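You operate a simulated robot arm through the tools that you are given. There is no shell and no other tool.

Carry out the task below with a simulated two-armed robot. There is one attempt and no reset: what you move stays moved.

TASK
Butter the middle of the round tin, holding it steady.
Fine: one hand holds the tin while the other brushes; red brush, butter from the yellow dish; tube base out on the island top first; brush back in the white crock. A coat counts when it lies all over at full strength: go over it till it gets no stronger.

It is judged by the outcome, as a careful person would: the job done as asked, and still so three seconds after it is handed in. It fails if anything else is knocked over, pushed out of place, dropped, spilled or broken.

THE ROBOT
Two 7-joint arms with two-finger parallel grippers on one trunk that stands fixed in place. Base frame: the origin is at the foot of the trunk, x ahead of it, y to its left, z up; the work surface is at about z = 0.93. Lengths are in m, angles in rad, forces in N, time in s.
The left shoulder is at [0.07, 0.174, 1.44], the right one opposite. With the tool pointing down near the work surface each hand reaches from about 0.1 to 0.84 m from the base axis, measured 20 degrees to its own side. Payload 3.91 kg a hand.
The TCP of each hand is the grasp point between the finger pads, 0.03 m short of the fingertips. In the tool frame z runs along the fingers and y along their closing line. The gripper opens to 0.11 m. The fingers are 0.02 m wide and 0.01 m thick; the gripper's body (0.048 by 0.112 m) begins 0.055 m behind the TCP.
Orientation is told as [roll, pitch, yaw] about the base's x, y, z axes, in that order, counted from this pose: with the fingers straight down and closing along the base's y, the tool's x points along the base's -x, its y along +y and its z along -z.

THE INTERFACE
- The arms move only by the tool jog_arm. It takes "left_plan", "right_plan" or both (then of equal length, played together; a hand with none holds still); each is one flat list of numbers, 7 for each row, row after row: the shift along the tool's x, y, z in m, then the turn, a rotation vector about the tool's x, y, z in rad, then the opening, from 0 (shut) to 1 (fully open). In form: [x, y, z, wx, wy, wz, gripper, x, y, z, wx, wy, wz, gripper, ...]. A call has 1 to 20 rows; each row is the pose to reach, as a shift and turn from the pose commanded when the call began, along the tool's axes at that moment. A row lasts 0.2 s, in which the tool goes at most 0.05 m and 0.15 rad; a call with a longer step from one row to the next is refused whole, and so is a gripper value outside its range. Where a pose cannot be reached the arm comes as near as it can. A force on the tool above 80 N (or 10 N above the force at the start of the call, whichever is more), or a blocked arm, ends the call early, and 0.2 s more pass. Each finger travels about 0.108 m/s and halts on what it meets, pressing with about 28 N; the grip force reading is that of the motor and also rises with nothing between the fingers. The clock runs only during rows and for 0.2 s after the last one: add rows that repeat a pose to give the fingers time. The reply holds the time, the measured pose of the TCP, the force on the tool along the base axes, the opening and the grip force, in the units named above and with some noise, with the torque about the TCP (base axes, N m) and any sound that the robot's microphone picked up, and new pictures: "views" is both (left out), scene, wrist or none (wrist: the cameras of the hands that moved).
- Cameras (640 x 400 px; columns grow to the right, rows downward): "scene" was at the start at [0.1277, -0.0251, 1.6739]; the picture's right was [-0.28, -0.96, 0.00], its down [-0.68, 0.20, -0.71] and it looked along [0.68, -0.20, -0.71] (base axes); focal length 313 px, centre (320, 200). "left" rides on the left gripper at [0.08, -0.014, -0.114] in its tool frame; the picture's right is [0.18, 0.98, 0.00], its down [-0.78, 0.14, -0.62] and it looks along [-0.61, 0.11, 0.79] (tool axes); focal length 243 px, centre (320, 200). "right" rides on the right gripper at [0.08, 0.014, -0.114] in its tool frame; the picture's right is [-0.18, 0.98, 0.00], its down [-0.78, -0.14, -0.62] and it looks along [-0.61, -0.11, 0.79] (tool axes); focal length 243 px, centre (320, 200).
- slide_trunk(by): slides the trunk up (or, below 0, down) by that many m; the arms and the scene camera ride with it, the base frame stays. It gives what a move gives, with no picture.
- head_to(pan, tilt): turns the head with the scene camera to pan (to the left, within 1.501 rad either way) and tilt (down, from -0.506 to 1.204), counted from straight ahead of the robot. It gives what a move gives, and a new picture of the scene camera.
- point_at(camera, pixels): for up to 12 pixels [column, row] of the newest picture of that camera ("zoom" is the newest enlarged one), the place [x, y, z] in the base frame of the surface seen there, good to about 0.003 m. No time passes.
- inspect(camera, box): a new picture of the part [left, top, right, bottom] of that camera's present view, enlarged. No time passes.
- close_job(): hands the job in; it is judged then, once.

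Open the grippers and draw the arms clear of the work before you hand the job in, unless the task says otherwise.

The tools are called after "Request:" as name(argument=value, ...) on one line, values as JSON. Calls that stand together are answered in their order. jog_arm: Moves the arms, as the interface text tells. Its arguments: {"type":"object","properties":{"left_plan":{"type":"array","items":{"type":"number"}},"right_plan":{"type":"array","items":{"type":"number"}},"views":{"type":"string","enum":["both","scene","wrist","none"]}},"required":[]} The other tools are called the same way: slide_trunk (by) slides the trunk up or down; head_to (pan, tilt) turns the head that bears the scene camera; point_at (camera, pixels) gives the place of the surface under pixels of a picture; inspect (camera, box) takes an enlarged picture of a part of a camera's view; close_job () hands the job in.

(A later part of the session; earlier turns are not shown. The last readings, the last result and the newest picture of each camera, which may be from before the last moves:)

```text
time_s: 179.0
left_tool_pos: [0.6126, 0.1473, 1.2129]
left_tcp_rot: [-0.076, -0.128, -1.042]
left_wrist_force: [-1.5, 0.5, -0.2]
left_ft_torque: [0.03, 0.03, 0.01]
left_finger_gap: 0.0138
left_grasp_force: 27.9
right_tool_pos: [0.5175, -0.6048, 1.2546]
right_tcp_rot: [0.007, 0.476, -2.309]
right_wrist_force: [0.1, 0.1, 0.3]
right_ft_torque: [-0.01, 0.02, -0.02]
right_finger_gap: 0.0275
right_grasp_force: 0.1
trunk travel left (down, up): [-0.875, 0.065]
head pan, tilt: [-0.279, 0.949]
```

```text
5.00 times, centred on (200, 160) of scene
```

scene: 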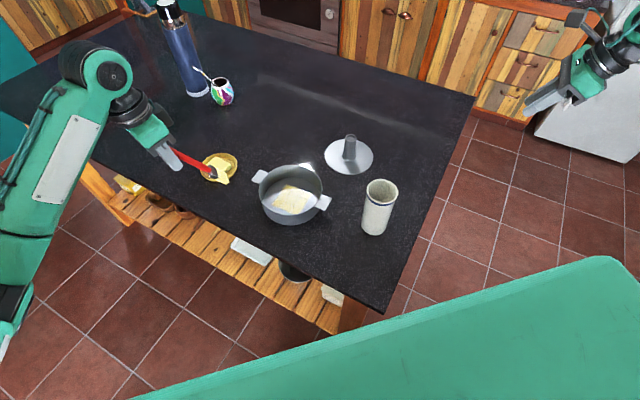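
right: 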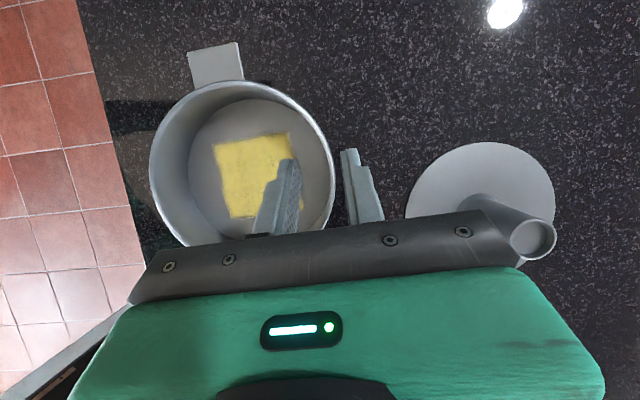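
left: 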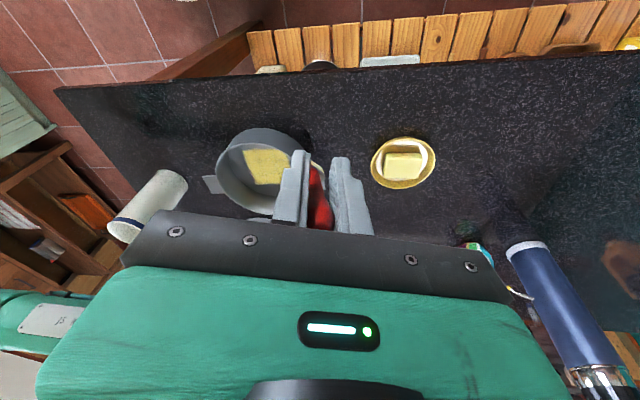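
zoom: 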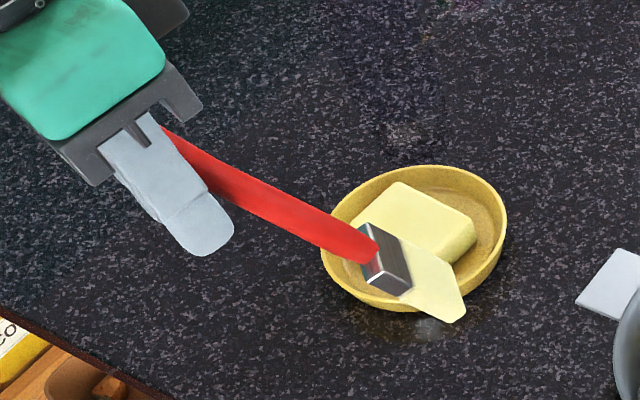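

The brush leans about 0.37 rad in the grip. I'll straighten the hand and lift, then turn its yaw so that tilting the hand back brings the brush vertical while leaning toward the left arm.

Request:
jog_arm(left_plan=[-0.0039, -0.0022, -0.0297, -0.025, 0.0433, 0, 0, -0.0077, -0.0045, -0.0593, -0.05, 0.0866, 0, 0, -0.0116, -0.0067, -0.089, -0.075, 0.1299, 0, 0], views="none")

Request:
jog_arm(left_plan=[0, 0, 0, 0, 0, -0.14, 0, 0, 0, 0, 0, 0, -0.28, 0, 0, 0, 0, 0, 0, -0.42, 0, 0, 0, 0, 0, 0, -0.56, 0, 0, 0, 0, 0, 0, -0.7, 0, 0, 0, 0, 0, 0, -0.84, 0, 0, 0, 0, 0, 0, -0.98, 0, 0, 0, 0, 0, 0, -1.12, 0, 0, 0, 0, 0, 0, -1.26, 0, 0, 0, 0, 0, 0, -1.4, 0, 0, 0, 0, 0, 0, -1.54, 0, 0, 0, 0, 0, 0, -1.68, 0, 0, 0, 0, 0, 0, -1.82, 0, 0, 0, 0, 0, 0, -1.96, 0, 0, 0, 0, 0, 0, -2.1, 0, 0, 0, 0, 0, 0, -2.24, 0])

```text
time_s: 179.8
left_tool_pos: [0.6128, 0.1471, 1.3033]
left_tcp_rot: [0.001, 0.003, -1.046]
left_wrist_force: [-0.2, -1.4, 0.2]
left_ft_torque: [0.03, 0.0, 0.03]
left_finger_gap: 0.0139
left_grasp_force: 28.5
right_tool_pos: [0.5186, -0.6058, 1.2534]
right_tcp_rot: [0.007, 0.474, -2.308]
right_wrist_force: [-0.6, 0.3, 0.2]
right_ft_torque: [-0.02, 0.03, -0.03]
right_finger_gap: 0.0274
right_grasp_force: 0.1
trunk travel left (down, up): [-0.875, 0.065]
head pan, tilt: [-0.279, 0.949]
```

```text
time_s: 183.2
left_tool_pos: [0.6154, 0.1484, 1.3029]
left_tcp_rot: [-0.001, 0.001, 1.196]
left_wrist_force: [-0.1, -0.1, -0.6]
left_ft_torque: [-0.03, 0.03, 0.0]
left_finger_gap: 0.0141
left_grasp_force: 27.9
right_tool_pos: [0.5186, -0.6042, 1.2537]
right_tcp_rot: [0.007, 0.474, -2.308]
right_wrist_force: [-0.3, -1.0, 0.1]
right_ft_torque: [0.0, -0.03, 0.0]
right_finger_gap: 0.0276
right_grasp_force: 0.0
trunk travel left (down, up): [-0.875, 0.065]
head pan, tilt: [-0.279, 0.949]
```

scene: 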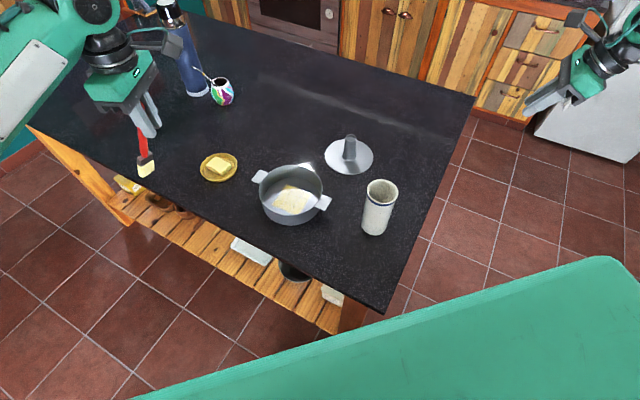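
left: 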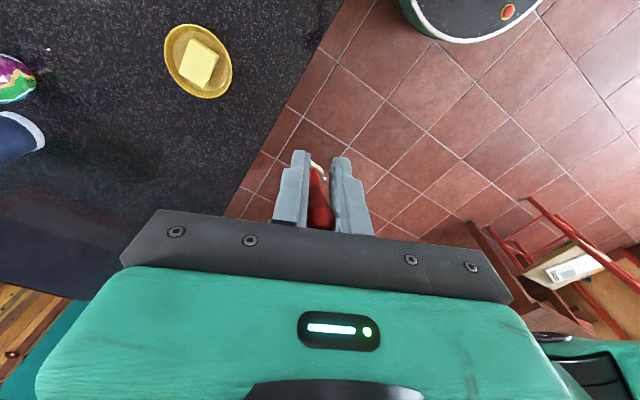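

Measure the brush direction in this pose.

Request:
inspect(camera="scene", box=[100, 80, 200, 190])

Request:
point_at(camera="scene", pixels=[[141, 130], [142, 137], [143, 145], [144, 152], [145, 160], [147, 168], [147.5, 173], [147.5, 176]])

```text
3.64 times, centred on (150, 135) of scene
```

zoom: 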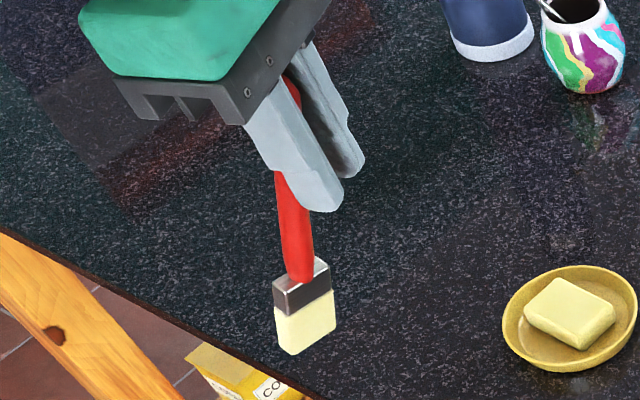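

```text
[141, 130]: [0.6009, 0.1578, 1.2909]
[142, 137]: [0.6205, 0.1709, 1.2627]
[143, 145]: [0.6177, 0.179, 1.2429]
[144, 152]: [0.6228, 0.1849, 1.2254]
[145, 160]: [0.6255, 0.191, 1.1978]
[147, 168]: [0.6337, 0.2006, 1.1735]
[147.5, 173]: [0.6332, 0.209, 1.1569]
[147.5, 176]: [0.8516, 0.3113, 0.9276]
```

Tilt the hand 0.35 about its y axis to bring the brush vertical, and check.

Request:
jog_arm(left_plan=[0, 0, 0, 0, 0.117, 0, 0, 0, 0, 0, 0, 0.234, 0, 0, 0, 0, 0, 0, 0.35, 0, 0], views="scene")

Request:
inspect(camera="scene", box=[100, 60, 200, 190])

```text
time_s: 184.0
left_tool_pos: [0.6139, 0.1484, 1.3015]
left_tcp_rot: [0.001, 0.353, 1.195]
left_wrist_force: [0.3, 0.3, 0.4]
left_ft_torque: [0.01, 0.0, 0.01]
left_finger_gap: 0.0135
left_grasp_force: 28.2
right_tool_pos: [0.5189, -0.604, 1.2552]
right_tcp_rot: [0.007, 0.474, -2.309]
right_wrist_force: [0.0, 0.1, 0.9]
right_ft_torque: [0.0, 0.01, 0.02]
right_finger_gap: 0.0277
right_grasp_force: 0.0
trunk travel left (down, up): [-0.875, 0.065]
head pan, tilt: [-0.279, 0.949]
```

scene: 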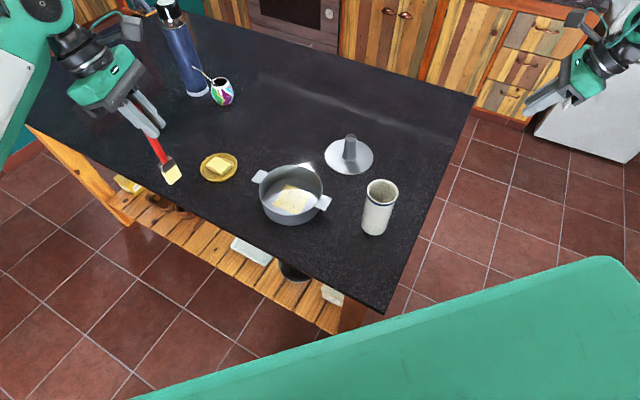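

```text
3.08 times, centred on (150, 125) of scene
```

zoom: 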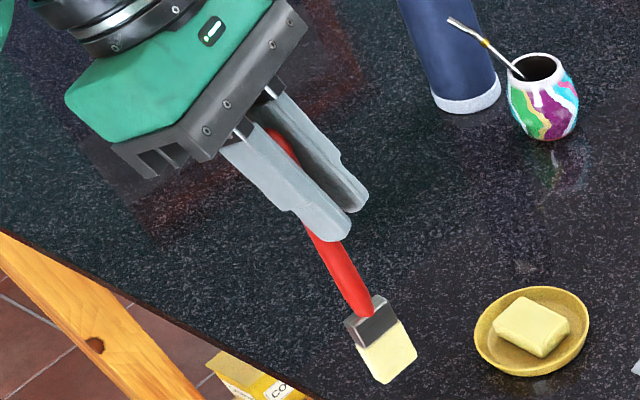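

Check verticality with points along the brush.

Request:
point_at(camera="scene", pixels=[[153, 141], [156, 147], [160, 155], [163, 160], [168, 168], [171, 175], [171.5, 179], [172.5, 182]])

```text
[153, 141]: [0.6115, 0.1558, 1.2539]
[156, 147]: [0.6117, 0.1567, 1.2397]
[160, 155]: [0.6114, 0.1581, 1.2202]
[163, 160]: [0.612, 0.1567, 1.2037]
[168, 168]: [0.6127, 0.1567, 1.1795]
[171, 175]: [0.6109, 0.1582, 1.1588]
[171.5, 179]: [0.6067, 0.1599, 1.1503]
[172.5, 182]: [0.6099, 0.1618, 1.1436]
```

The brush is vertical. Carry it over to above the crock (centre ≈(0.502,-0.2825), rim z 1.079).

Request:
jog_arm(left_plan=[0.0343, -0.0045, 0.0131, 0, 0, 0, 0, 0.0686, -0.009, 0.0262, 0, 0, 0, 0, 0.1029, -0.0135, 0.0393, 0, 0, 0, 0, 0.1372, -0.018, 0.0524, 0, 0, 0, 0, 0.1715, -0.0225, 0.0655, 0, 0, 0, 0, 0.2058, -0.0271, 0.0786, 0, 0, 0, 0, 0.2401, -0.0316, 0.0916, 0, 0, 0, 0, 0.2744, -0.0361, 0.1047, 0, 0, 0, 0, 0.3087, -0.0406, 0.1178, 0, 0, 0, 0, 0.343, -0.0451, 0.1309, 0, 0, 0, 0, 0.3773, -0.0496, 0.144, 0, 0, 0, 0, 0.4116, -0.0541, 0.1571, 0, 0, 0, 0])

Request:
inspect(camera="scene", box=[330, 90, 450, 245])

```text
time_s: 186.6
left_tool_pos: [0.5028, -0.2819, 1.2944]
left_tcp_rot: [-0.001, 0.347, 1.197]
left_wrist_force: [-0.6, 0.8, 0.3]
left_ft_torque: [0.05, 0.03, 0.0]
left_finger_gap: 0.0138
left_grasp_force: 27.7
right_tool_pos: [0.5181, -0.6051, 1.2535]
right_tcp_rot: [0.007, 0.476, -2.309]
right_wrist_force: [0.2, -0.6, 0.6]
right_ft_torque: [-0.01, 0.01, -0.02]
right_finger_gap: 0.0275
right_grasp_force: 0.1
trunk travel left (down, up): [-0.875, 0.065]
head pan, tilt: [-0.279, 0.949]
```

scene: 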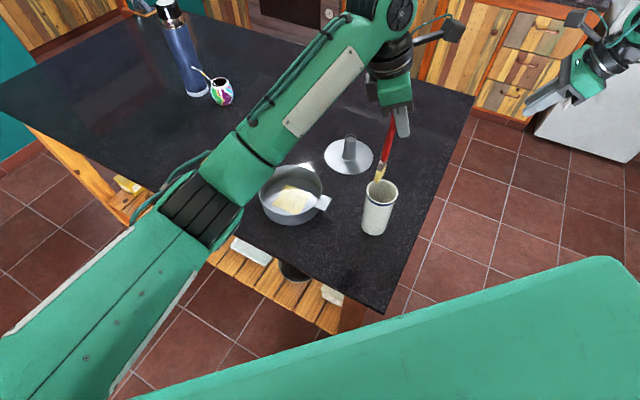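
left: 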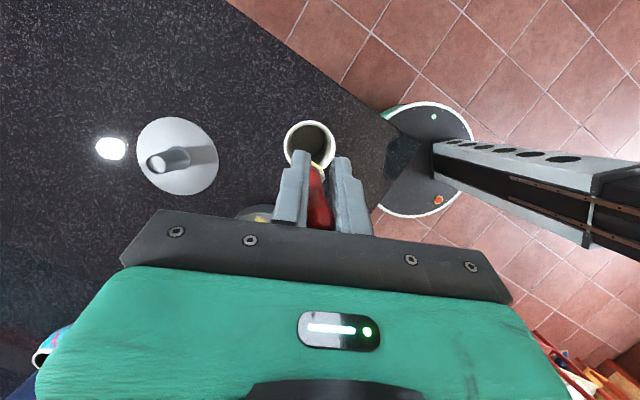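

```text
2.58 times, centred on (390, 168) of scene
```

zoom: 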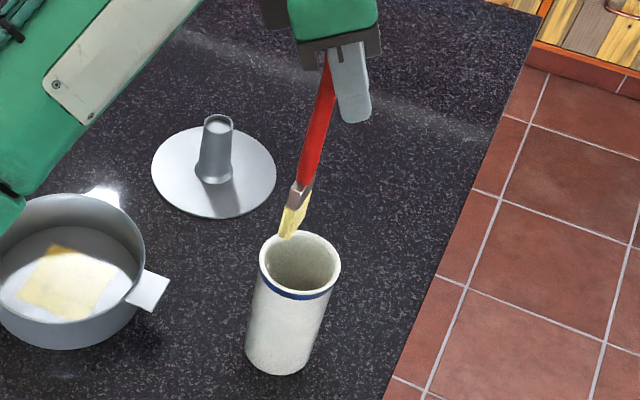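

Check the brush tip and crock rim positions.

Request:
point_at(camera="scene", pixels=[[379, 177], [380.5, 172], [383, 163], [387, 150], [390, 140], [375, 181.5], [397, 192], [366, 190], [380, 204], [369, 185], [392, 185]])

Request:
inspect(camera="left", box=[260, 100, 380, 230])

Request:
point_at(camera="left", pixels=[[286, 145], [334, 143], [310, 122], [292, 160], [330, 160], [318, 167], [315, 175]])

```text
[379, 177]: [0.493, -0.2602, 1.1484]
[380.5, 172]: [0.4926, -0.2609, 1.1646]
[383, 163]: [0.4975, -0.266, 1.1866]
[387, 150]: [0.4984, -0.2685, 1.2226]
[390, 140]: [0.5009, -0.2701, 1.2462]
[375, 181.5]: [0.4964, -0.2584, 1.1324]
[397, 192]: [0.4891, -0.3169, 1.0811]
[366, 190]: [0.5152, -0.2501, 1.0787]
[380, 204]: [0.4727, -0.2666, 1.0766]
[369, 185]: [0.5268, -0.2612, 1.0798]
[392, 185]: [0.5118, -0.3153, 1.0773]
```

```text
3.08 times, centred on (320, 165) of left
```

zoom: 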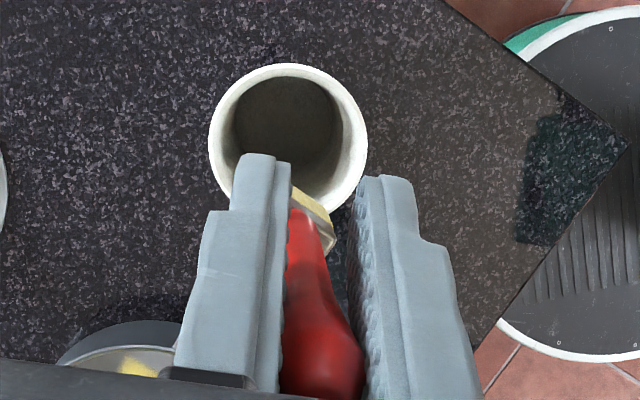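

```text
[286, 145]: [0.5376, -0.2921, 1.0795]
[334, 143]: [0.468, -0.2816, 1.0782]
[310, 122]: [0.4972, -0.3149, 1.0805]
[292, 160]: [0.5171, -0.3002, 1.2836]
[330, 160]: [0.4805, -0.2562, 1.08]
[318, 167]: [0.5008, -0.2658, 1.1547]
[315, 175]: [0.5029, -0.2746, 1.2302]
```

Tip leans slightly (+y by ~1.5 cm). Tilt the hand another 0.1 and shift 8 mm in +x to bring the tip over the crock's centre.

Request:
jog_arm(left_plan=[-0.0015, -0.0037, -0.0005, 0, 0.05, 0, 0, -0.0028, -0.0074, -0.001, 0, 0.1, 0, 0])

Request:
inspect(camera="scene", box=[340, 100, 430, 245])

Request:
inspect(camera="left", box=[260, 100, 380, 230])

```text
time_s: 187.2
left_tool_pos: [0.5151, -0.2766, 1.2963]
left_tcp_rot: [-0.003, 0.45, 1.2]
left_wrist_force: [-0.1, -0.9, -0.8]
left_ft_torque: [-0.02, -0.01, -0.02]
left_finger_gap: 0.014
left_grasp_force: 27.8
right_tool_pos: [0.5192, -0.605, 1.253]
right_tcp_rot: [0.006, 0.475, -2.309]
right_wrist_force: [-0.3, -0.7, 0.7]
right_ft_torque: [0.02, -0.01, 0.01]
right_finger_gap: 0.0275
right_grasp_force: 0.0
trunk travel left (down, up): [-0.875, 0.065]
head pan, tilt: [-0.279, 0.949]
```

scene: 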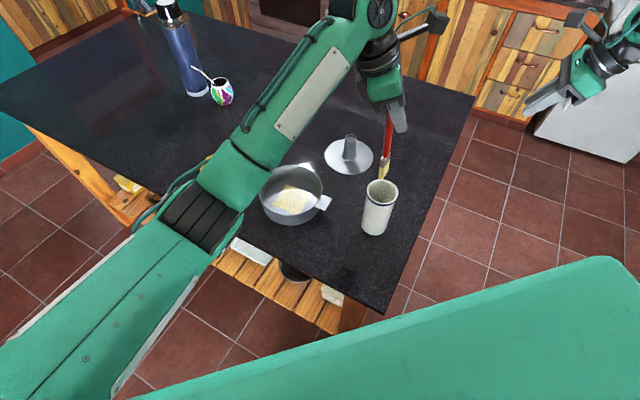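
left: 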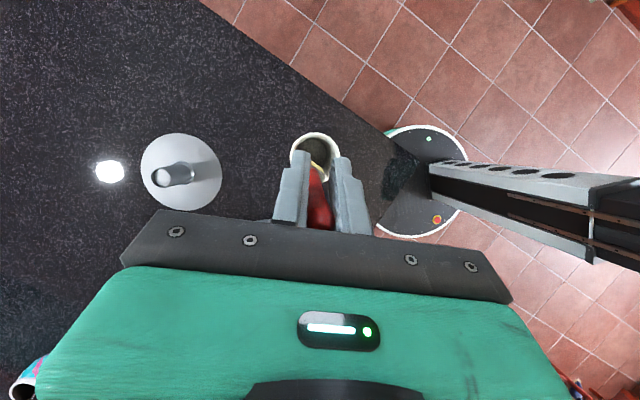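

```text
2.76 times, centred on (385, 172) of scene
```

zoom: 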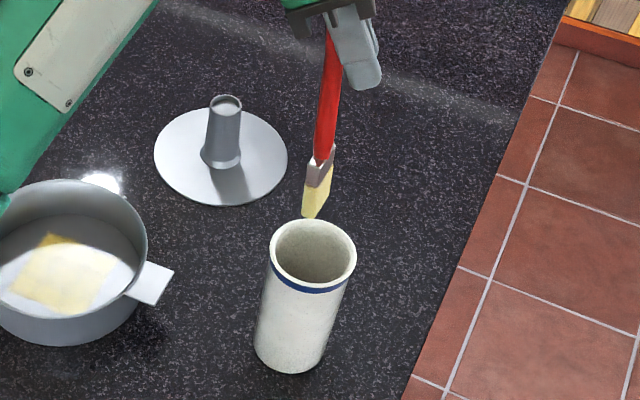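

```text
3.08 times, centred on (320, 165) of left
```

zoom: 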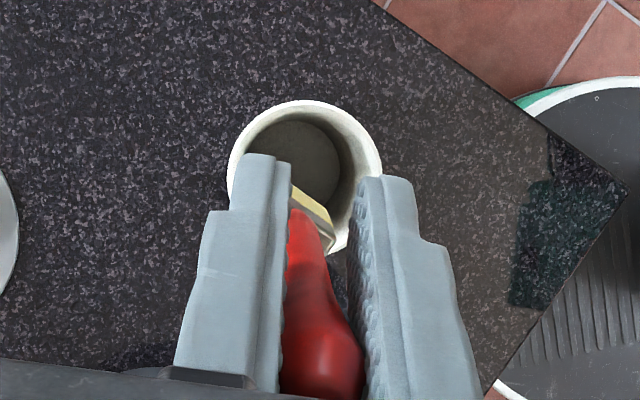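

Measure again.

Request:
point_at(camera="scene", pixels=[[382, 175], [384, 168], [385, 160], [386.5, 148], [387.5, 138], [388.5, 128]])

Request:
point_at(camera="left", pixels=[[317, 168], [323, 172], [327, 178], [314, 175]])

```text
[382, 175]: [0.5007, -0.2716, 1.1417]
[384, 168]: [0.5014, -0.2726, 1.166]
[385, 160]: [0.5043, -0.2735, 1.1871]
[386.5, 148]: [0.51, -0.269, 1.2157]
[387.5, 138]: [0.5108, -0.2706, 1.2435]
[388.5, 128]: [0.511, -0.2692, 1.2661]
```

```text
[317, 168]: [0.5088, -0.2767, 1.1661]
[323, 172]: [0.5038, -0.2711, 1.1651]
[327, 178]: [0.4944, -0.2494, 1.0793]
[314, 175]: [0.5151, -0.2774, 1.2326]
```

Brush is vertical now. Shift 1 cm in -x and start lowering it into the crock.

Request:
jog_arm(left_plan=[0.0058, 0.0082, 0.0028, 0, 0, 0, 0, -0.0029, 0.0082, 0.0208, 0, 0, 0, 0, -0.0116, 0.0082, 0.0388, 0, 0, 0, 0, -0.0203, 0.0082, 0.0568, 0, 0, 0, 0, -0.029, 0.0082, 0.0748, 0, 0, 0, 0])

Request:
inspect(camera="scene", box=[340, 100, 430, 245])

Request:
inspect(camera="left", box=[260, 100, 380, 230])

```text
time_s: 188.4
left_tool_pos: [0.5215, -0.2653, 1.2233]
left_tcp_rot: [-0.03, 0.429, 1.215]
left_wrist_force: [1.0, 0.8, 34.1]
left_ft_torque: [0.69, -0.26, 0.0]
left_finger_gap: 0.0145
left_grasp_force: 27.6
right_tool_pos: [0.5166, -0.603, 1.2553]
right_tcp_rot: [0.009, 0.474, -2.304]
right_wrist_force: [-1.3, 0.6, -0.1]
right_ft_torque: [-0.02, 0.01, 0.01]
right_finger_gap: 0.0274
right_grasp_force: 0.1
trunk travel left (down, up): [-0.875, 0.065]
head pan, tilt: [-0.279, 0.949]
```

scene: 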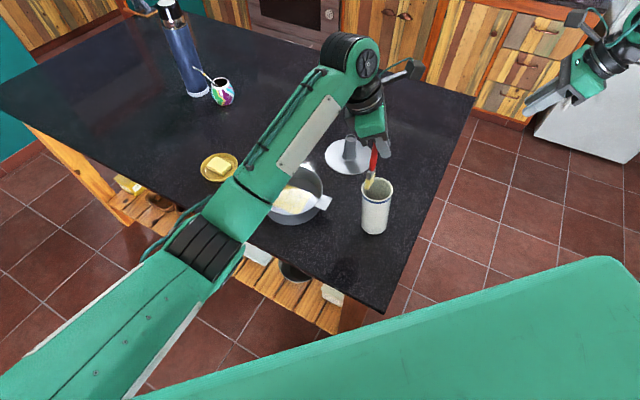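
left: 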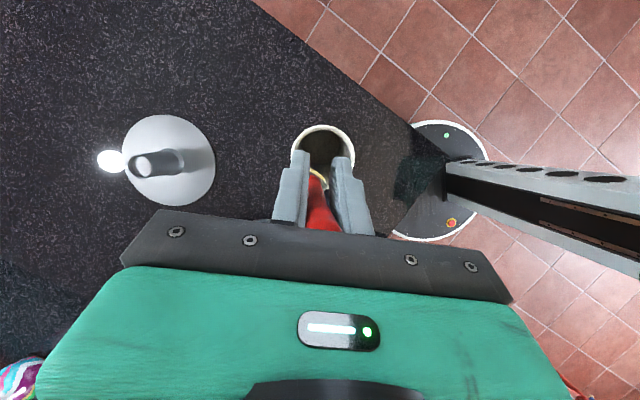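

```text
2.76 times, centred on (385, 172) of scene
```

zoom: 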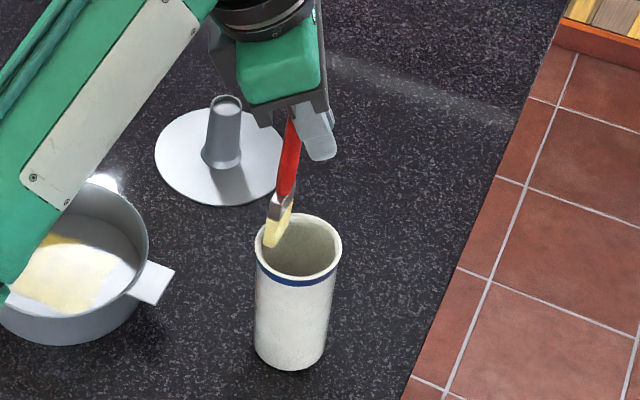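

```text
3.08 times, centred on (320, 165) of left
```

zoom: 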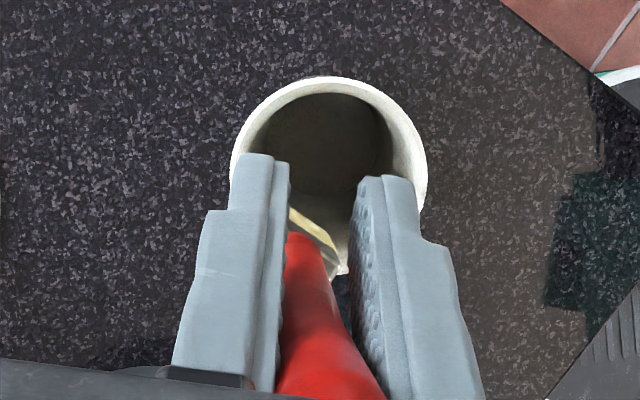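

The brush tip caught on the rim and the crock is tipping slightly toward the left. Lift straight up gently at once.

Request:
jog_arm(left_plan=[0.0022, 0, -0.0045, 0, 0, 0, 0, 0.0044, 0, -0.009, 0, 0, 0, 0, 0.0065, 0, -0.0135, 0, 0, 0, 0, 0.0087, 0, -0.018, 0, 0, 0, 0, 0.0131, 0, -0.027, 0, 0, 0, 0])

Request:
inspect(camera="scene", box=[340, 100, 430, 245])

```text
time_s: 189.8
left_tool_pos: [0.5133, -0.2653, 1.2296]
left_tcp_rot: [0.018, 0.425, 1.229]
left_wrist_force: [0.8, 0.1, 0.2]
left_ft_torque: [0.02, -0.01, 0.0]
left_finger_gap: 0.0139
left_grasp_force: 28.1
right_tool_pos: [0.519, -0.6048, 1.2535]
right_tcp_rot: [0.006, 0.474, -2.311]
right_wrist_force: [-0.4, -0.5, -0.6]
right_ft_torque: [0.0, 0.04, -0.02]
right_finger_gap: 0.0274
right_grasp_force: 0.1
trunk travel left (down, up): [-0.875, 0.065]
head pan, tilt: [-0.279, 0.949]
stopped in row 5 (left hand): the arm was blocked; the commanded pose is now the measured one
```

scene: 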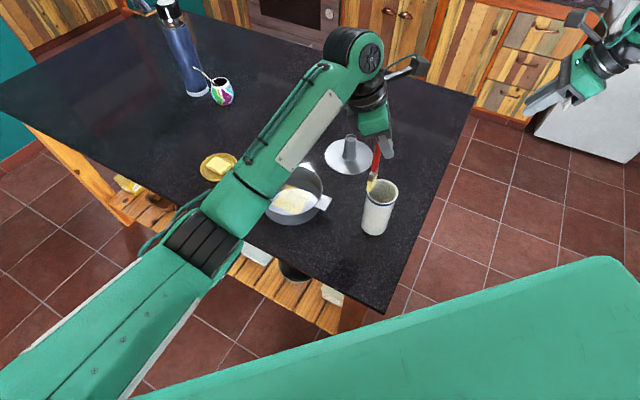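
left: 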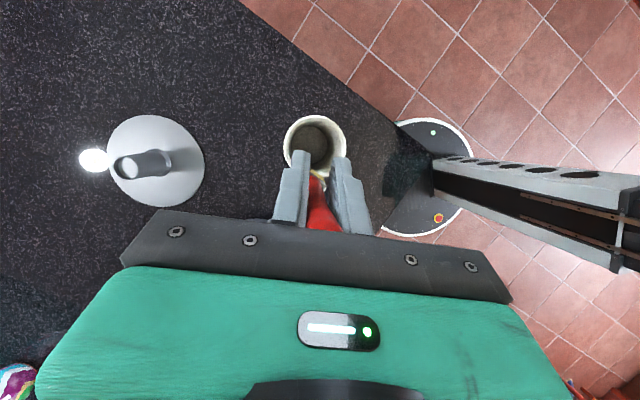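

```text
2.76 times, centred on (385, 172) of scene
```

zoom: 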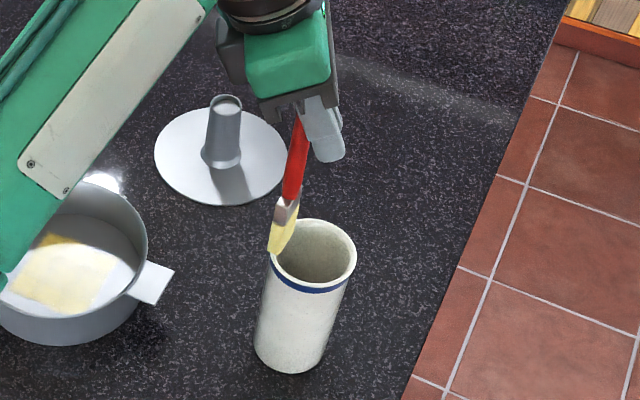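

The crock stood back in its place (same rim pixels as before). The arm can't reach this lean any lower, so first rise clear, then try turning the yaw further (toward 1.5), which mirrors a pose the right arm reached easily.

Request:
jog_arm(left_plan=[0.0083, 0, -0.0182, 0, 0, 0, 0, 0.0167, 0, -0.0364, 0, 0, 0, 0, 0.0292, 0, -0.0636, 0, 0, 0, 0, 0.0375, 0, -0.0818, 0, 0, 0, 0])

Request:
point_at(camera="scene", pixels=[[397, 192], [366, 190], [380, 204], [369, 185], [392, 185], [375, 234]])

```text
time_s: 190.8
left_tool_pos: [0.5151, -0.2688, 1.322]
left_tcp_rot: [0.015, 0.429, 1.228]
left_wrist_force: [0.3, 0.6, -0.6]
left_ft_torque: [0.02, -0.02, 0.01]
left_finger_gap: 0.0136
left_grasp_force: 27.7
right_tool_pos: [0.5183, -0.6044, 1.2541]
right_tcp_rot: [0.005, 0.474, -2.308]
right_wrist_force: [0.4, 0.3, 0.5]
right_ft_torque: [0.02, -0.03, 0.01]
right_finger_gap: 0.0274
right_grasp_force: 0.1
trunk travel left (down, up): [-0.875, 0.065]
head pan, tilt: [-0.279, 0.949]
```

scene: 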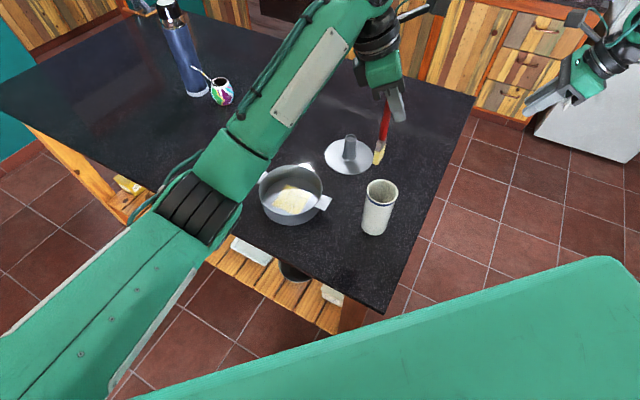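
left: 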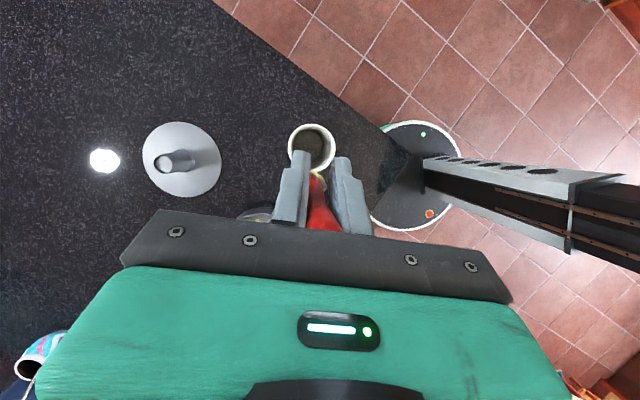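

```text
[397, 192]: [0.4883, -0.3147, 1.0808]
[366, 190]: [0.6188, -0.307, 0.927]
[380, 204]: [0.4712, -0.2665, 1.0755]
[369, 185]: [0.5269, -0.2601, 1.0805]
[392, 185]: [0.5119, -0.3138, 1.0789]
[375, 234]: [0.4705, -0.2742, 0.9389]
```

The crock is unmoved. Test yaw ≈1.5 up here: rotate 0.27 about the vertical and move over the crock centre, watching whether the commanded pose is reached.

Request:
jog_arm(left_plan=[0.0, 0.0, 0.0, 0.0563, 0, -0.1227, 0, 0.0, 0.0, 0.0, 0.1126, 0, -0.2454, 0, 0.0, 0.0, 0.0, 0.1126, 0, -0.2454, 0], views="none")

Request:
jog_arm(left_plan=[-0.0083, 0, 0.0182, 0, 0, 0, 0, -0.0167, 0, 0.0364, 0, 0, 0, 0, -0.0167, 0, 0.0364, 0, 0, 0, 0])

Request:
inspect(camera="scene", box=[340, 60, 430, 245])

```text
time_s: 191.6
left_tool_pos: [0.5182, -0.2659, 1.3193]
left_tcp_rot: [0.012, 0.418, 1.504]
left_wrist_force: [-0.6, 0.9, 0.0]
left_ft_torque: [0.0, -0.02, 0.02]
left_finger_gap: 0.0138
left_grasp_force: 28.3
right_tool_pos: [0.5182, -0.6049, 1.2538]
right_tcp_rot: [0.007, 0.473, -2.31]
right_wrist_force: [-0.1, 0.2, 0.4]
right_ft_torque: [-0.01, -0.03, -0.01]
right_finger_gap: 0.0277
right_grasp_force: 0.2
trunk travel left (down, up): [-0.875, 0.065]
head pan, tilt: [-0.279, 0.949]
```

```text
time_s: 192.4
left_tool_pos: [0.5276, -0.2557, 1.2818]
left_tcp_rot: [0.001, 0.412, 1.511]
left_wrist_force: [-0.1, 1.0, -0.1]
left_ft_torque: [0.04, -0.01, 0.0]
left_finger_gap: 0.0139
left_grasp_force: 28.0
right_tool_pos: [0.518, -0.6039, 1.2556]
right_tcp_rot: [0.007, 0.476, -2.311]
right_wrist_force: [-0.1, -0.2, -0.5]
right_ft_torque: [0.04, 0.01, -0.01]
right_finger_gap: 0.0274
right_grasp_force: 0.1
trunk travel left (down, up): [-0.875, 0.065]
head pan, tilt: [-0.279, 0.949]
```

scene: 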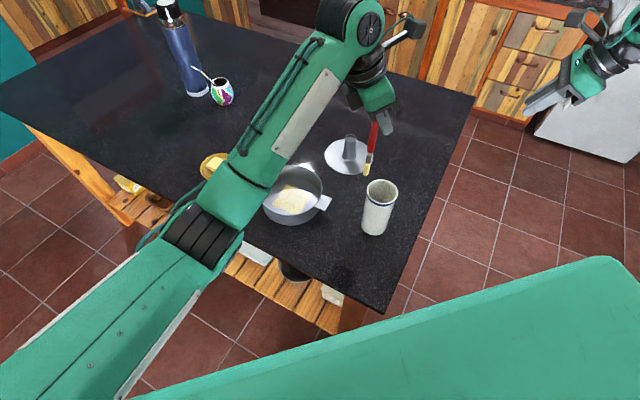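
left: 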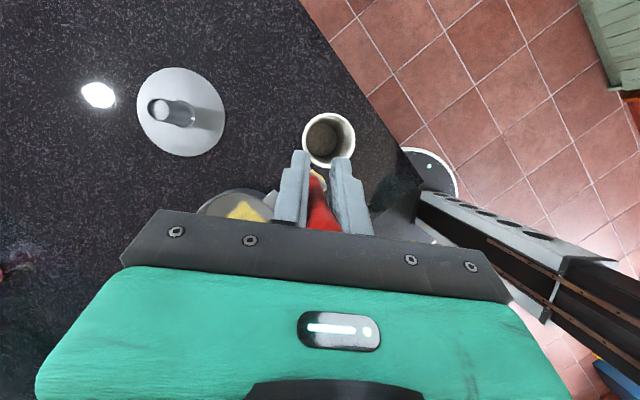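

```text
2.16 times, centred on (385, 152) of scene
```

zoom: 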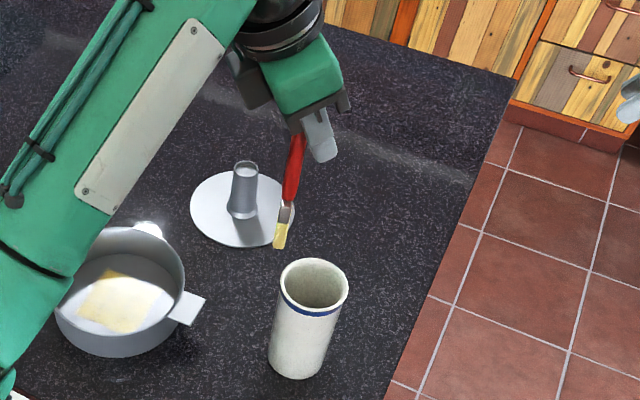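

That is worse. Rise and turn the yaw back to about 0 (the orientation in which I first reached the crock), keeping the tilt, and see whether that pose is reached.

Request:
jog_arm(left_plan=[0.0097, 0, -0.0183, 0, 0, 0, 0, 0.02, 0, -0.0458, 0, 0, 0, 0, 0.0222, 0.0021, -0.0448, -0.0549, 0, 0.1257, 0, 0.0244, 0.0043, -0.0439, -0.1098, 0, 0.2515, 0, 0.0266, 0.0064, -0.0429, -0.1647, 0, 0.3772, 0, 0.0288, 0.0085, -0.0419, -0.2196, 0, 0.5029, 0, 0.031, 0.0107, -0.041, -0.2745, 0, 0.6286, 0, 0.0333, 0.0128, -0.04, -0.3295, 0, 0.7544, 0, 0.0355, 0.015, -0.0391, -0.3844, 0, 0.8801, 0, 0.0377, 0.0171, -0.0381, -0.4393, 0, 1.0058, 0, 0.0399, 0.0192, -0.0371, -0.4942, 0, 1.1315, 0, 0.0421, 0.0214, -0.0362, -0.5491, 0, 1.2573, 0, 0.0443, 0.0235, -0.0352, -0.604, 0, 1.383, 0, 0.0443, 0.0235, -0.0352, -0.604, 0, 1.383, 0])

Request:
inspect(camera="scene", box=[340, 60, 450, 245])

```text
time_s: 195.4
left_tool_pos: [0.515, -0.2601, 1.3236]
left_tcp_rot: [-0.012, 0.426, -0.025]
left_wrist_force: [0.2, -0.3, -0.1]
left_ft_torque: [0.03, 0.01, -0.03]
left_finger_gap: 0.0139
left_grasp_force: 28.1
left hand out of reach, approached as far as the arm can: row 12, 13, 14
right_tool_pos: [0.5174, -0.605, 1.2551]
right_tcp_rot: [0.006, 0.479, -2.308]
right_wrist_force: [0.9, -0.7, 0.1]
right_ft_torque: [0.02, 0.01, 0.02]
right_finger_gap: 0.0275
right_grasp_force: 0.1
trunk travel left (down, up): [-0.875, 0.065]
head pan, tilt: [-0.279, 0.949]
```

scene: 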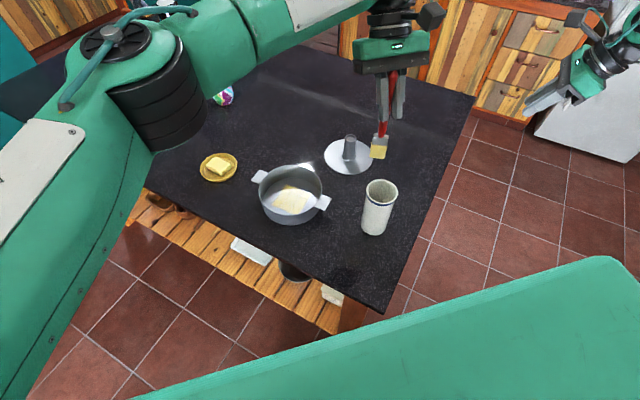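
left: 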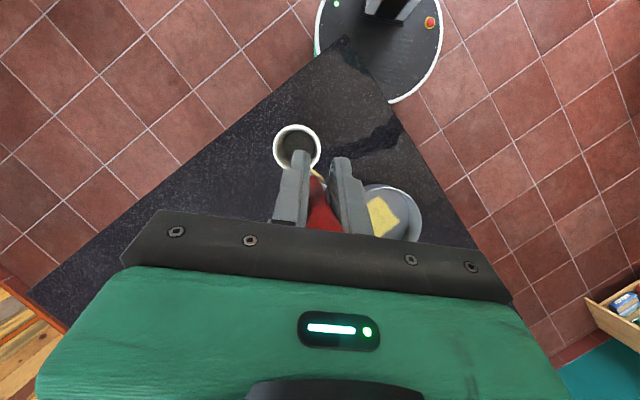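

```text
2.16 times, centred on (395, 152) of scene
```

zoom: 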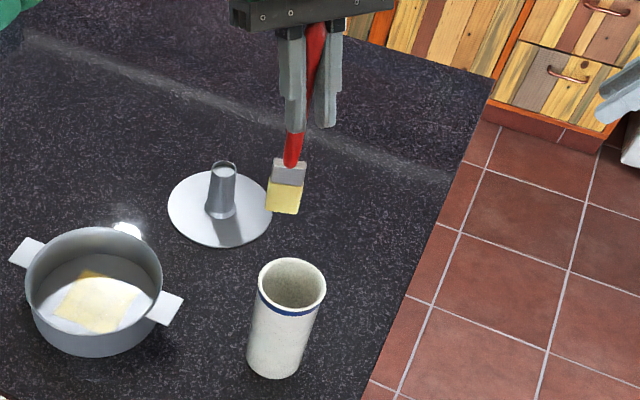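

At yaw 0 the full tilt is just out of reach. Reduce the tilt to about 0.15 and check the brush's remaining slope.

Request:
jog_arm(left_plan=[0, 0, 0, 0, -0.14, 0, 0, 0, 0, 0, 0, -0.27, 0, 0, 0, 0, 0, 0, -0.27, 0, 0])

Request:
inspect(camera="scene", box=[340, 60, 450, 245])

```text
time_s: 196.2
left_tool_pos: [0.5172, -0.259, 1.3227]
left_tcp_rot: [-0.009, 0.156, -0.02]
left_wrist_force: [-1.1, 0.0, -0.7]
left_ft_torque: [-0.02, 0.04, 0.03]
left_finger_gap: 0.0135
left_grasp_force: 27.8
right_tool_pos: [0.5183, -0.6045, 1.2551]
right_tcp_rot: [0.005, 0.474, -2.309]
right_wrist_force: [0.9, 0.9, -0.3]
right_ft_torque: [0.04, 0.0, 0.03]
right_finger_gap: 0.0273
right_grasp_force: 0.0
trunk travel left (down, up): [-0.875, 0.065]
head pan, tilt: [-0.279, 0.949]
```

scene: 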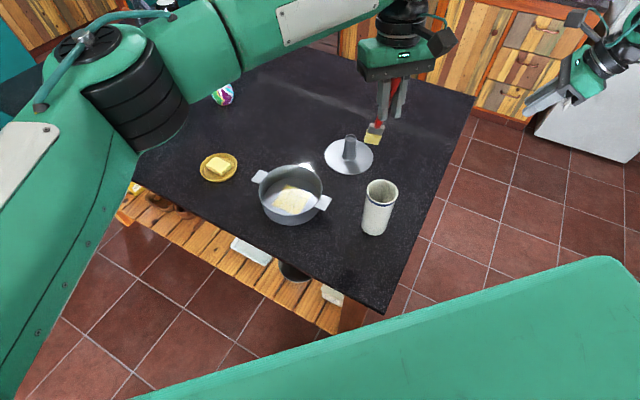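
left: 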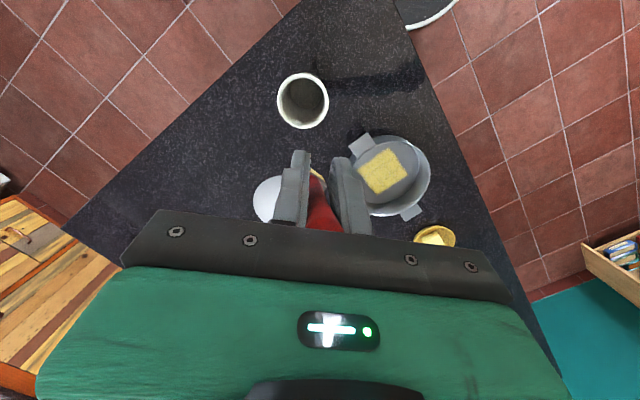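

```text
2.16 times, centred on (395, 152) of scene
```

zoom: 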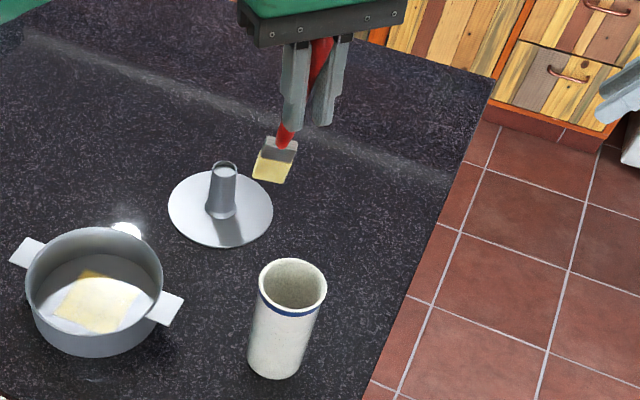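

Measure the brush axis in this pose.

Request:
point_at(camera="scene", pixels=[[371, 141], [374, 135], [377, 128], [379, 122.5], [380, 120], [395, 85], [397, 80]])

Request:
point_at(camera="left", pixels=[[316, 173], [321, 179], [318, 190], [320, 210], [322, 225]])

```text
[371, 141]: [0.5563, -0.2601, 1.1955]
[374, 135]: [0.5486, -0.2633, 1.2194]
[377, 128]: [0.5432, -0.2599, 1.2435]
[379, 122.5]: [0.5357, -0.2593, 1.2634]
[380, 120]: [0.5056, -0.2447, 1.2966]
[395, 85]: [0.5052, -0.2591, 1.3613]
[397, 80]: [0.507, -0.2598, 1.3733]
```

```text
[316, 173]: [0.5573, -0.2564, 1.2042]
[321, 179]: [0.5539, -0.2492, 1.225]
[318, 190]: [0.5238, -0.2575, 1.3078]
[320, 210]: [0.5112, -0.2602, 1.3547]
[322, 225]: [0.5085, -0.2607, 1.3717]
```

The brush slopes 0.28 toward +x here (tip ≈0.145 below the TCP). Add 0.15 of tilt while moving over the crock at yaw 0, keeping the tip above the rim.

Request:
jog_arm(left_plan=[0.0071, -0.0072, 0.01, 0, 0.05, 0, 0, 0.0143, -0.0144, 0.03, 0, 0.1, 0, 0, 0.0214, -0.0216, 0.05, 0, 0.15, 0, 0, 0.0214, -0.0216, 0.05, 0, 0.15, 0, 0])

Request:
inspect(camera="scene", box=[340, 60, 450, 245])

```text
time_s: 197.2
left_tool_pos: [0.4866, -0.2814, 1.2759]
left_tcp_rot: [-0.011, 0.307, -0.023]
left_wrist_force: [0.2, 0.4, 0.1]
left_ft_torque: [-0.01, 0.05, 0.0]
left_finger_gap: 0.0136
left_grasp_force: 28.0
right_tool_pos: [0.519, -0.6042, 1.2538]
right_tcp_rot: [0.006, 0.475, -2.31]
right_wrist_force: [-0.5, -0.5, 0.4]
right_ft_torque: [-0.04, -0.03, -0.02]
right_finger_gap: 0.0277
right_grasp_force: 0.1
trunk travel left (down, up): [-0.875, 0.065]
head pan, tilt: [-0.279, 0.949]
```

scene: 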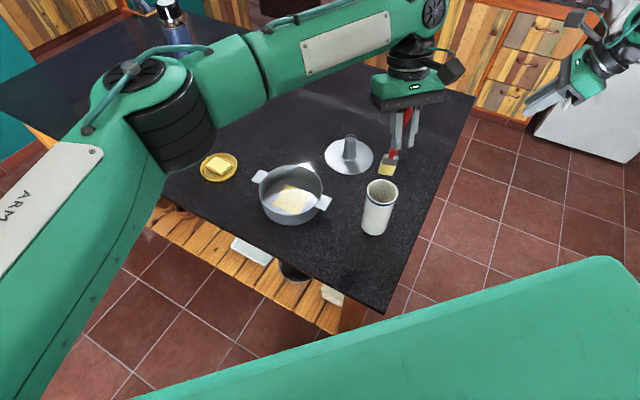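
left: 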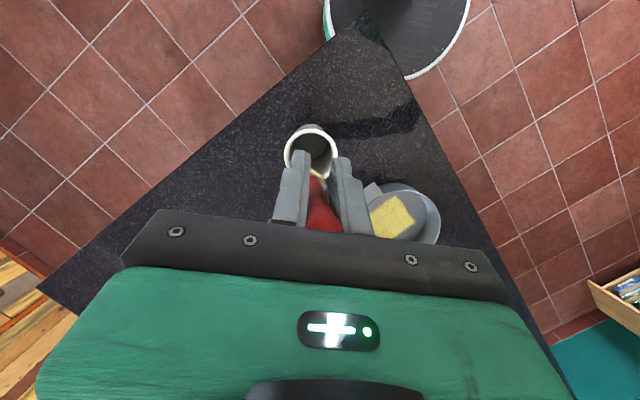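

```text
2.16 times, centred on (395, 152) of scene
```

zoom: 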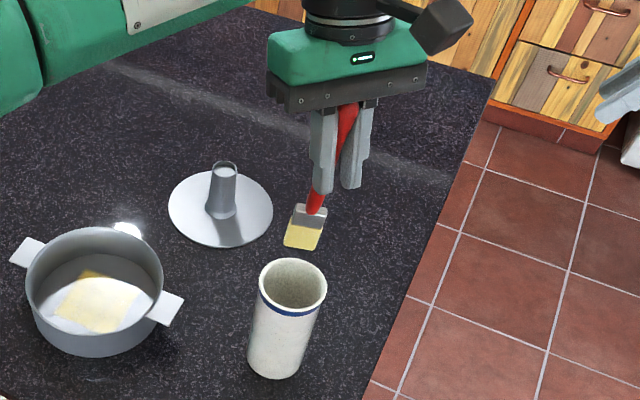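

That's reached exactly. Try another 0.12 of tilt here.

Request:
jog_arm(left_plan=[0, 0, 0, 0, 0.06, 0, 0, 0, 0, 0, 0, 0.12, 0, 0, 0, 0, 0, 0, 0.12, 0, 0])

Request:
inspect(camera="scene", box=[340, 80, 450, 245])

Request:
inspect(camera="left", box=[250, 100, 390, 240])

```text
time_s: 198.0
left_tool_pos: [0.5023, -0.2665, 1.2758]
left_tcp_rot: [-0.012, 0.428, -0.02]
left_wrist_force: [-0.5, 0.8, -0.7]
left_ft_torque: [-0.01, 0.02, 0.0]
left_finger_gap: 0.0139
left_grasp_force: 27.9
left hand out of reach, approached as far as the arm can: row 1, 2, 3
right_tool_pos: [0.52, -0.6041, 1.2542]
right_tcp_rot: [0.008, 0.475, -2.308]
right_wrist_force: [-0.4, 0.1, 0.6]
right_ft_torque: [-0.01, -0.02, -0.01]
right_finger_gap: 0.0274
right_grasp_force: 0.1
trunk travel left (down, up): [-0.875, 0.065]
head pan, tilt: [-0.279, 0.949]
```

scene: 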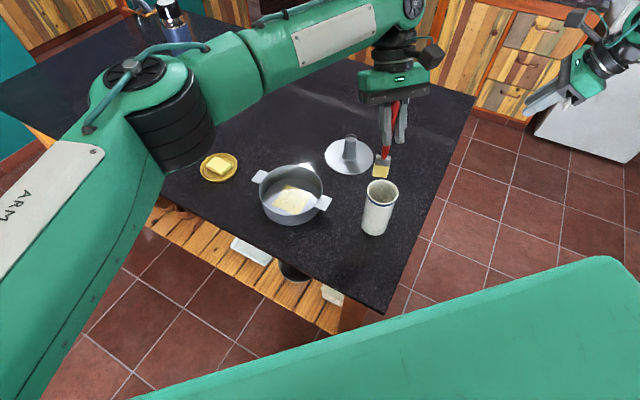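
left: 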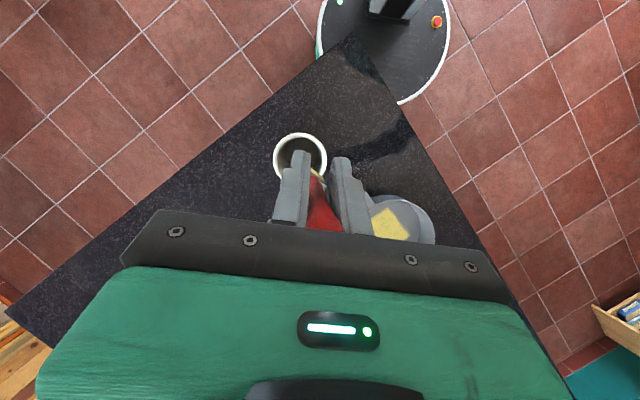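

```text
2.42 times, centred on (395, 162) of scene
```

zoom: 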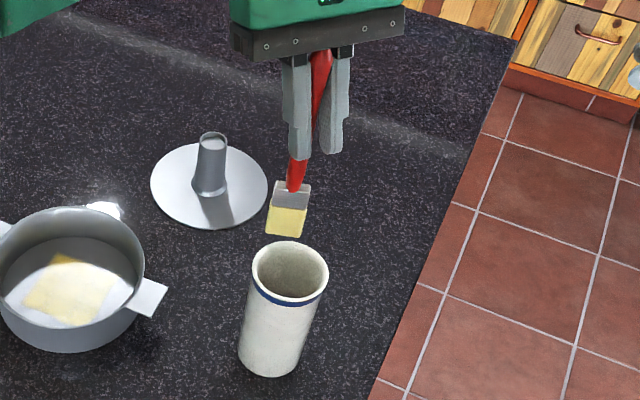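

```text
2.86 times, centred on (320, 170) of left
```

zoom: 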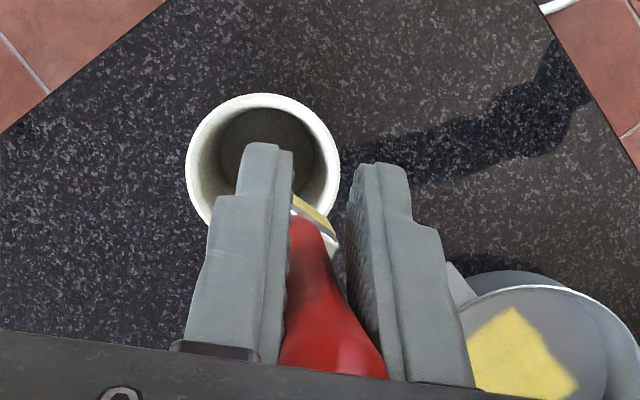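

Beyond reach; go back to tilt ≈0.30, which leaves the brush only ~0.14 off vertical – good enough to enter the crock.

Request:
jog_arm(left_plan=[0.0085, -0.0075, 0.0032, 0, -0.06, 0, 0, 0.0142, -0.015, 0.0065, 0, -0.12, 0, 0, 0.0142, -0.015, 0.0065, 0, -0.12, 0, 0])

Request:
inspect(camera="scene", box=[340, 80, 450, 245])

Request:
inspect(camera="left", box=[250, 100, 390, 240])

```text
time_s: 198.8
left_tool_pos: [0.4855, -0.2813, 1.2752]
left_tcp_rot: [-0.011, 0.309, -0.021]
left_wrist_force: [-0.4, 0.2, -1.0]
left_ft_torque: [0.01, 0.02, -0.02]
left_finger_gap: 0.0137
left_grasp_force: 27.9
right_tool_pos: [0.52, -0.6034, 1.2544]
right_tcp_rot: [0.008, 0.475, -2.308]
right_wrist_force: [-0.6, 0.3, -0.7]
right_ft_torque: [-0.01, 0.01, -0.04]
right_finger_gap: 0.0275
right_grasp_force: 0.1
trunk travel left (down, up): [-0.875, 0.065]
head pan, tilt: [-0.279, 0.949]
```

scene: 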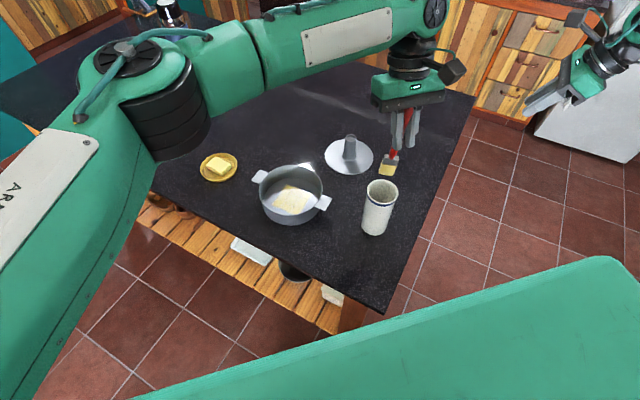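
left: 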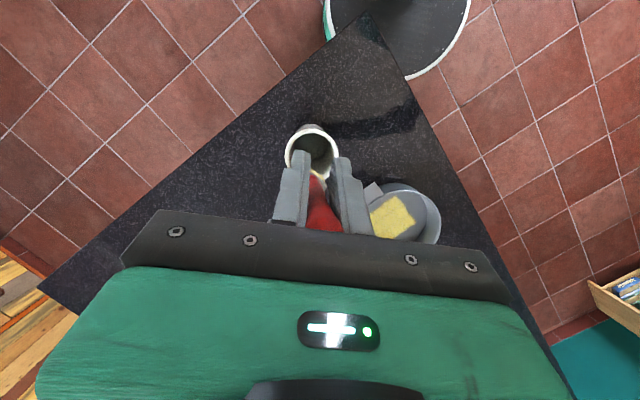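

```text
2.42 times, centred on (395, 162) of scene
```

zoom: 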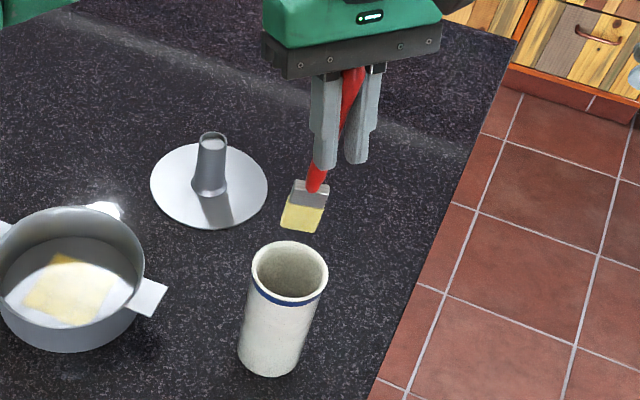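

```text
2.86 times, centred on (320, 170) of left
```

zoom: 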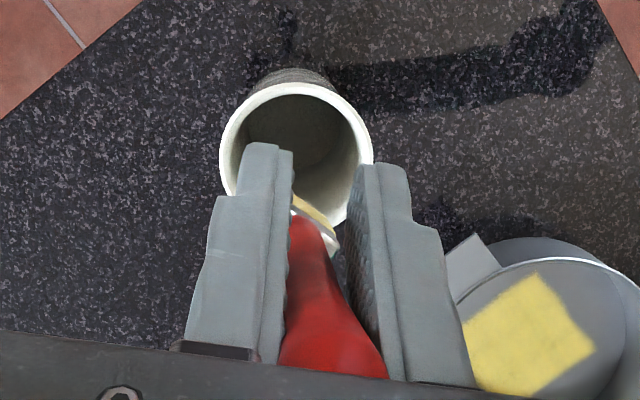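

Measure bristle tip corners and handle.

Request:
point_at(camera="scene", pixels=[[381, 171.5], [391.5, 174], [386.5, 172.5], [387, 166], [391, 157], [394, 152], [394.5, 148], [408, 112]])

```text
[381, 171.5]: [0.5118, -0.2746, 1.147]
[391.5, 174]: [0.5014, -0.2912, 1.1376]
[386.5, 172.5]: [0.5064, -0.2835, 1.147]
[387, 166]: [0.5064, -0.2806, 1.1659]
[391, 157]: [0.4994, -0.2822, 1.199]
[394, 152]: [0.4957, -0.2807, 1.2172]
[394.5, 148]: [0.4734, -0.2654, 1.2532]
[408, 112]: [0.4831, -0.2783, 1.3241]
```

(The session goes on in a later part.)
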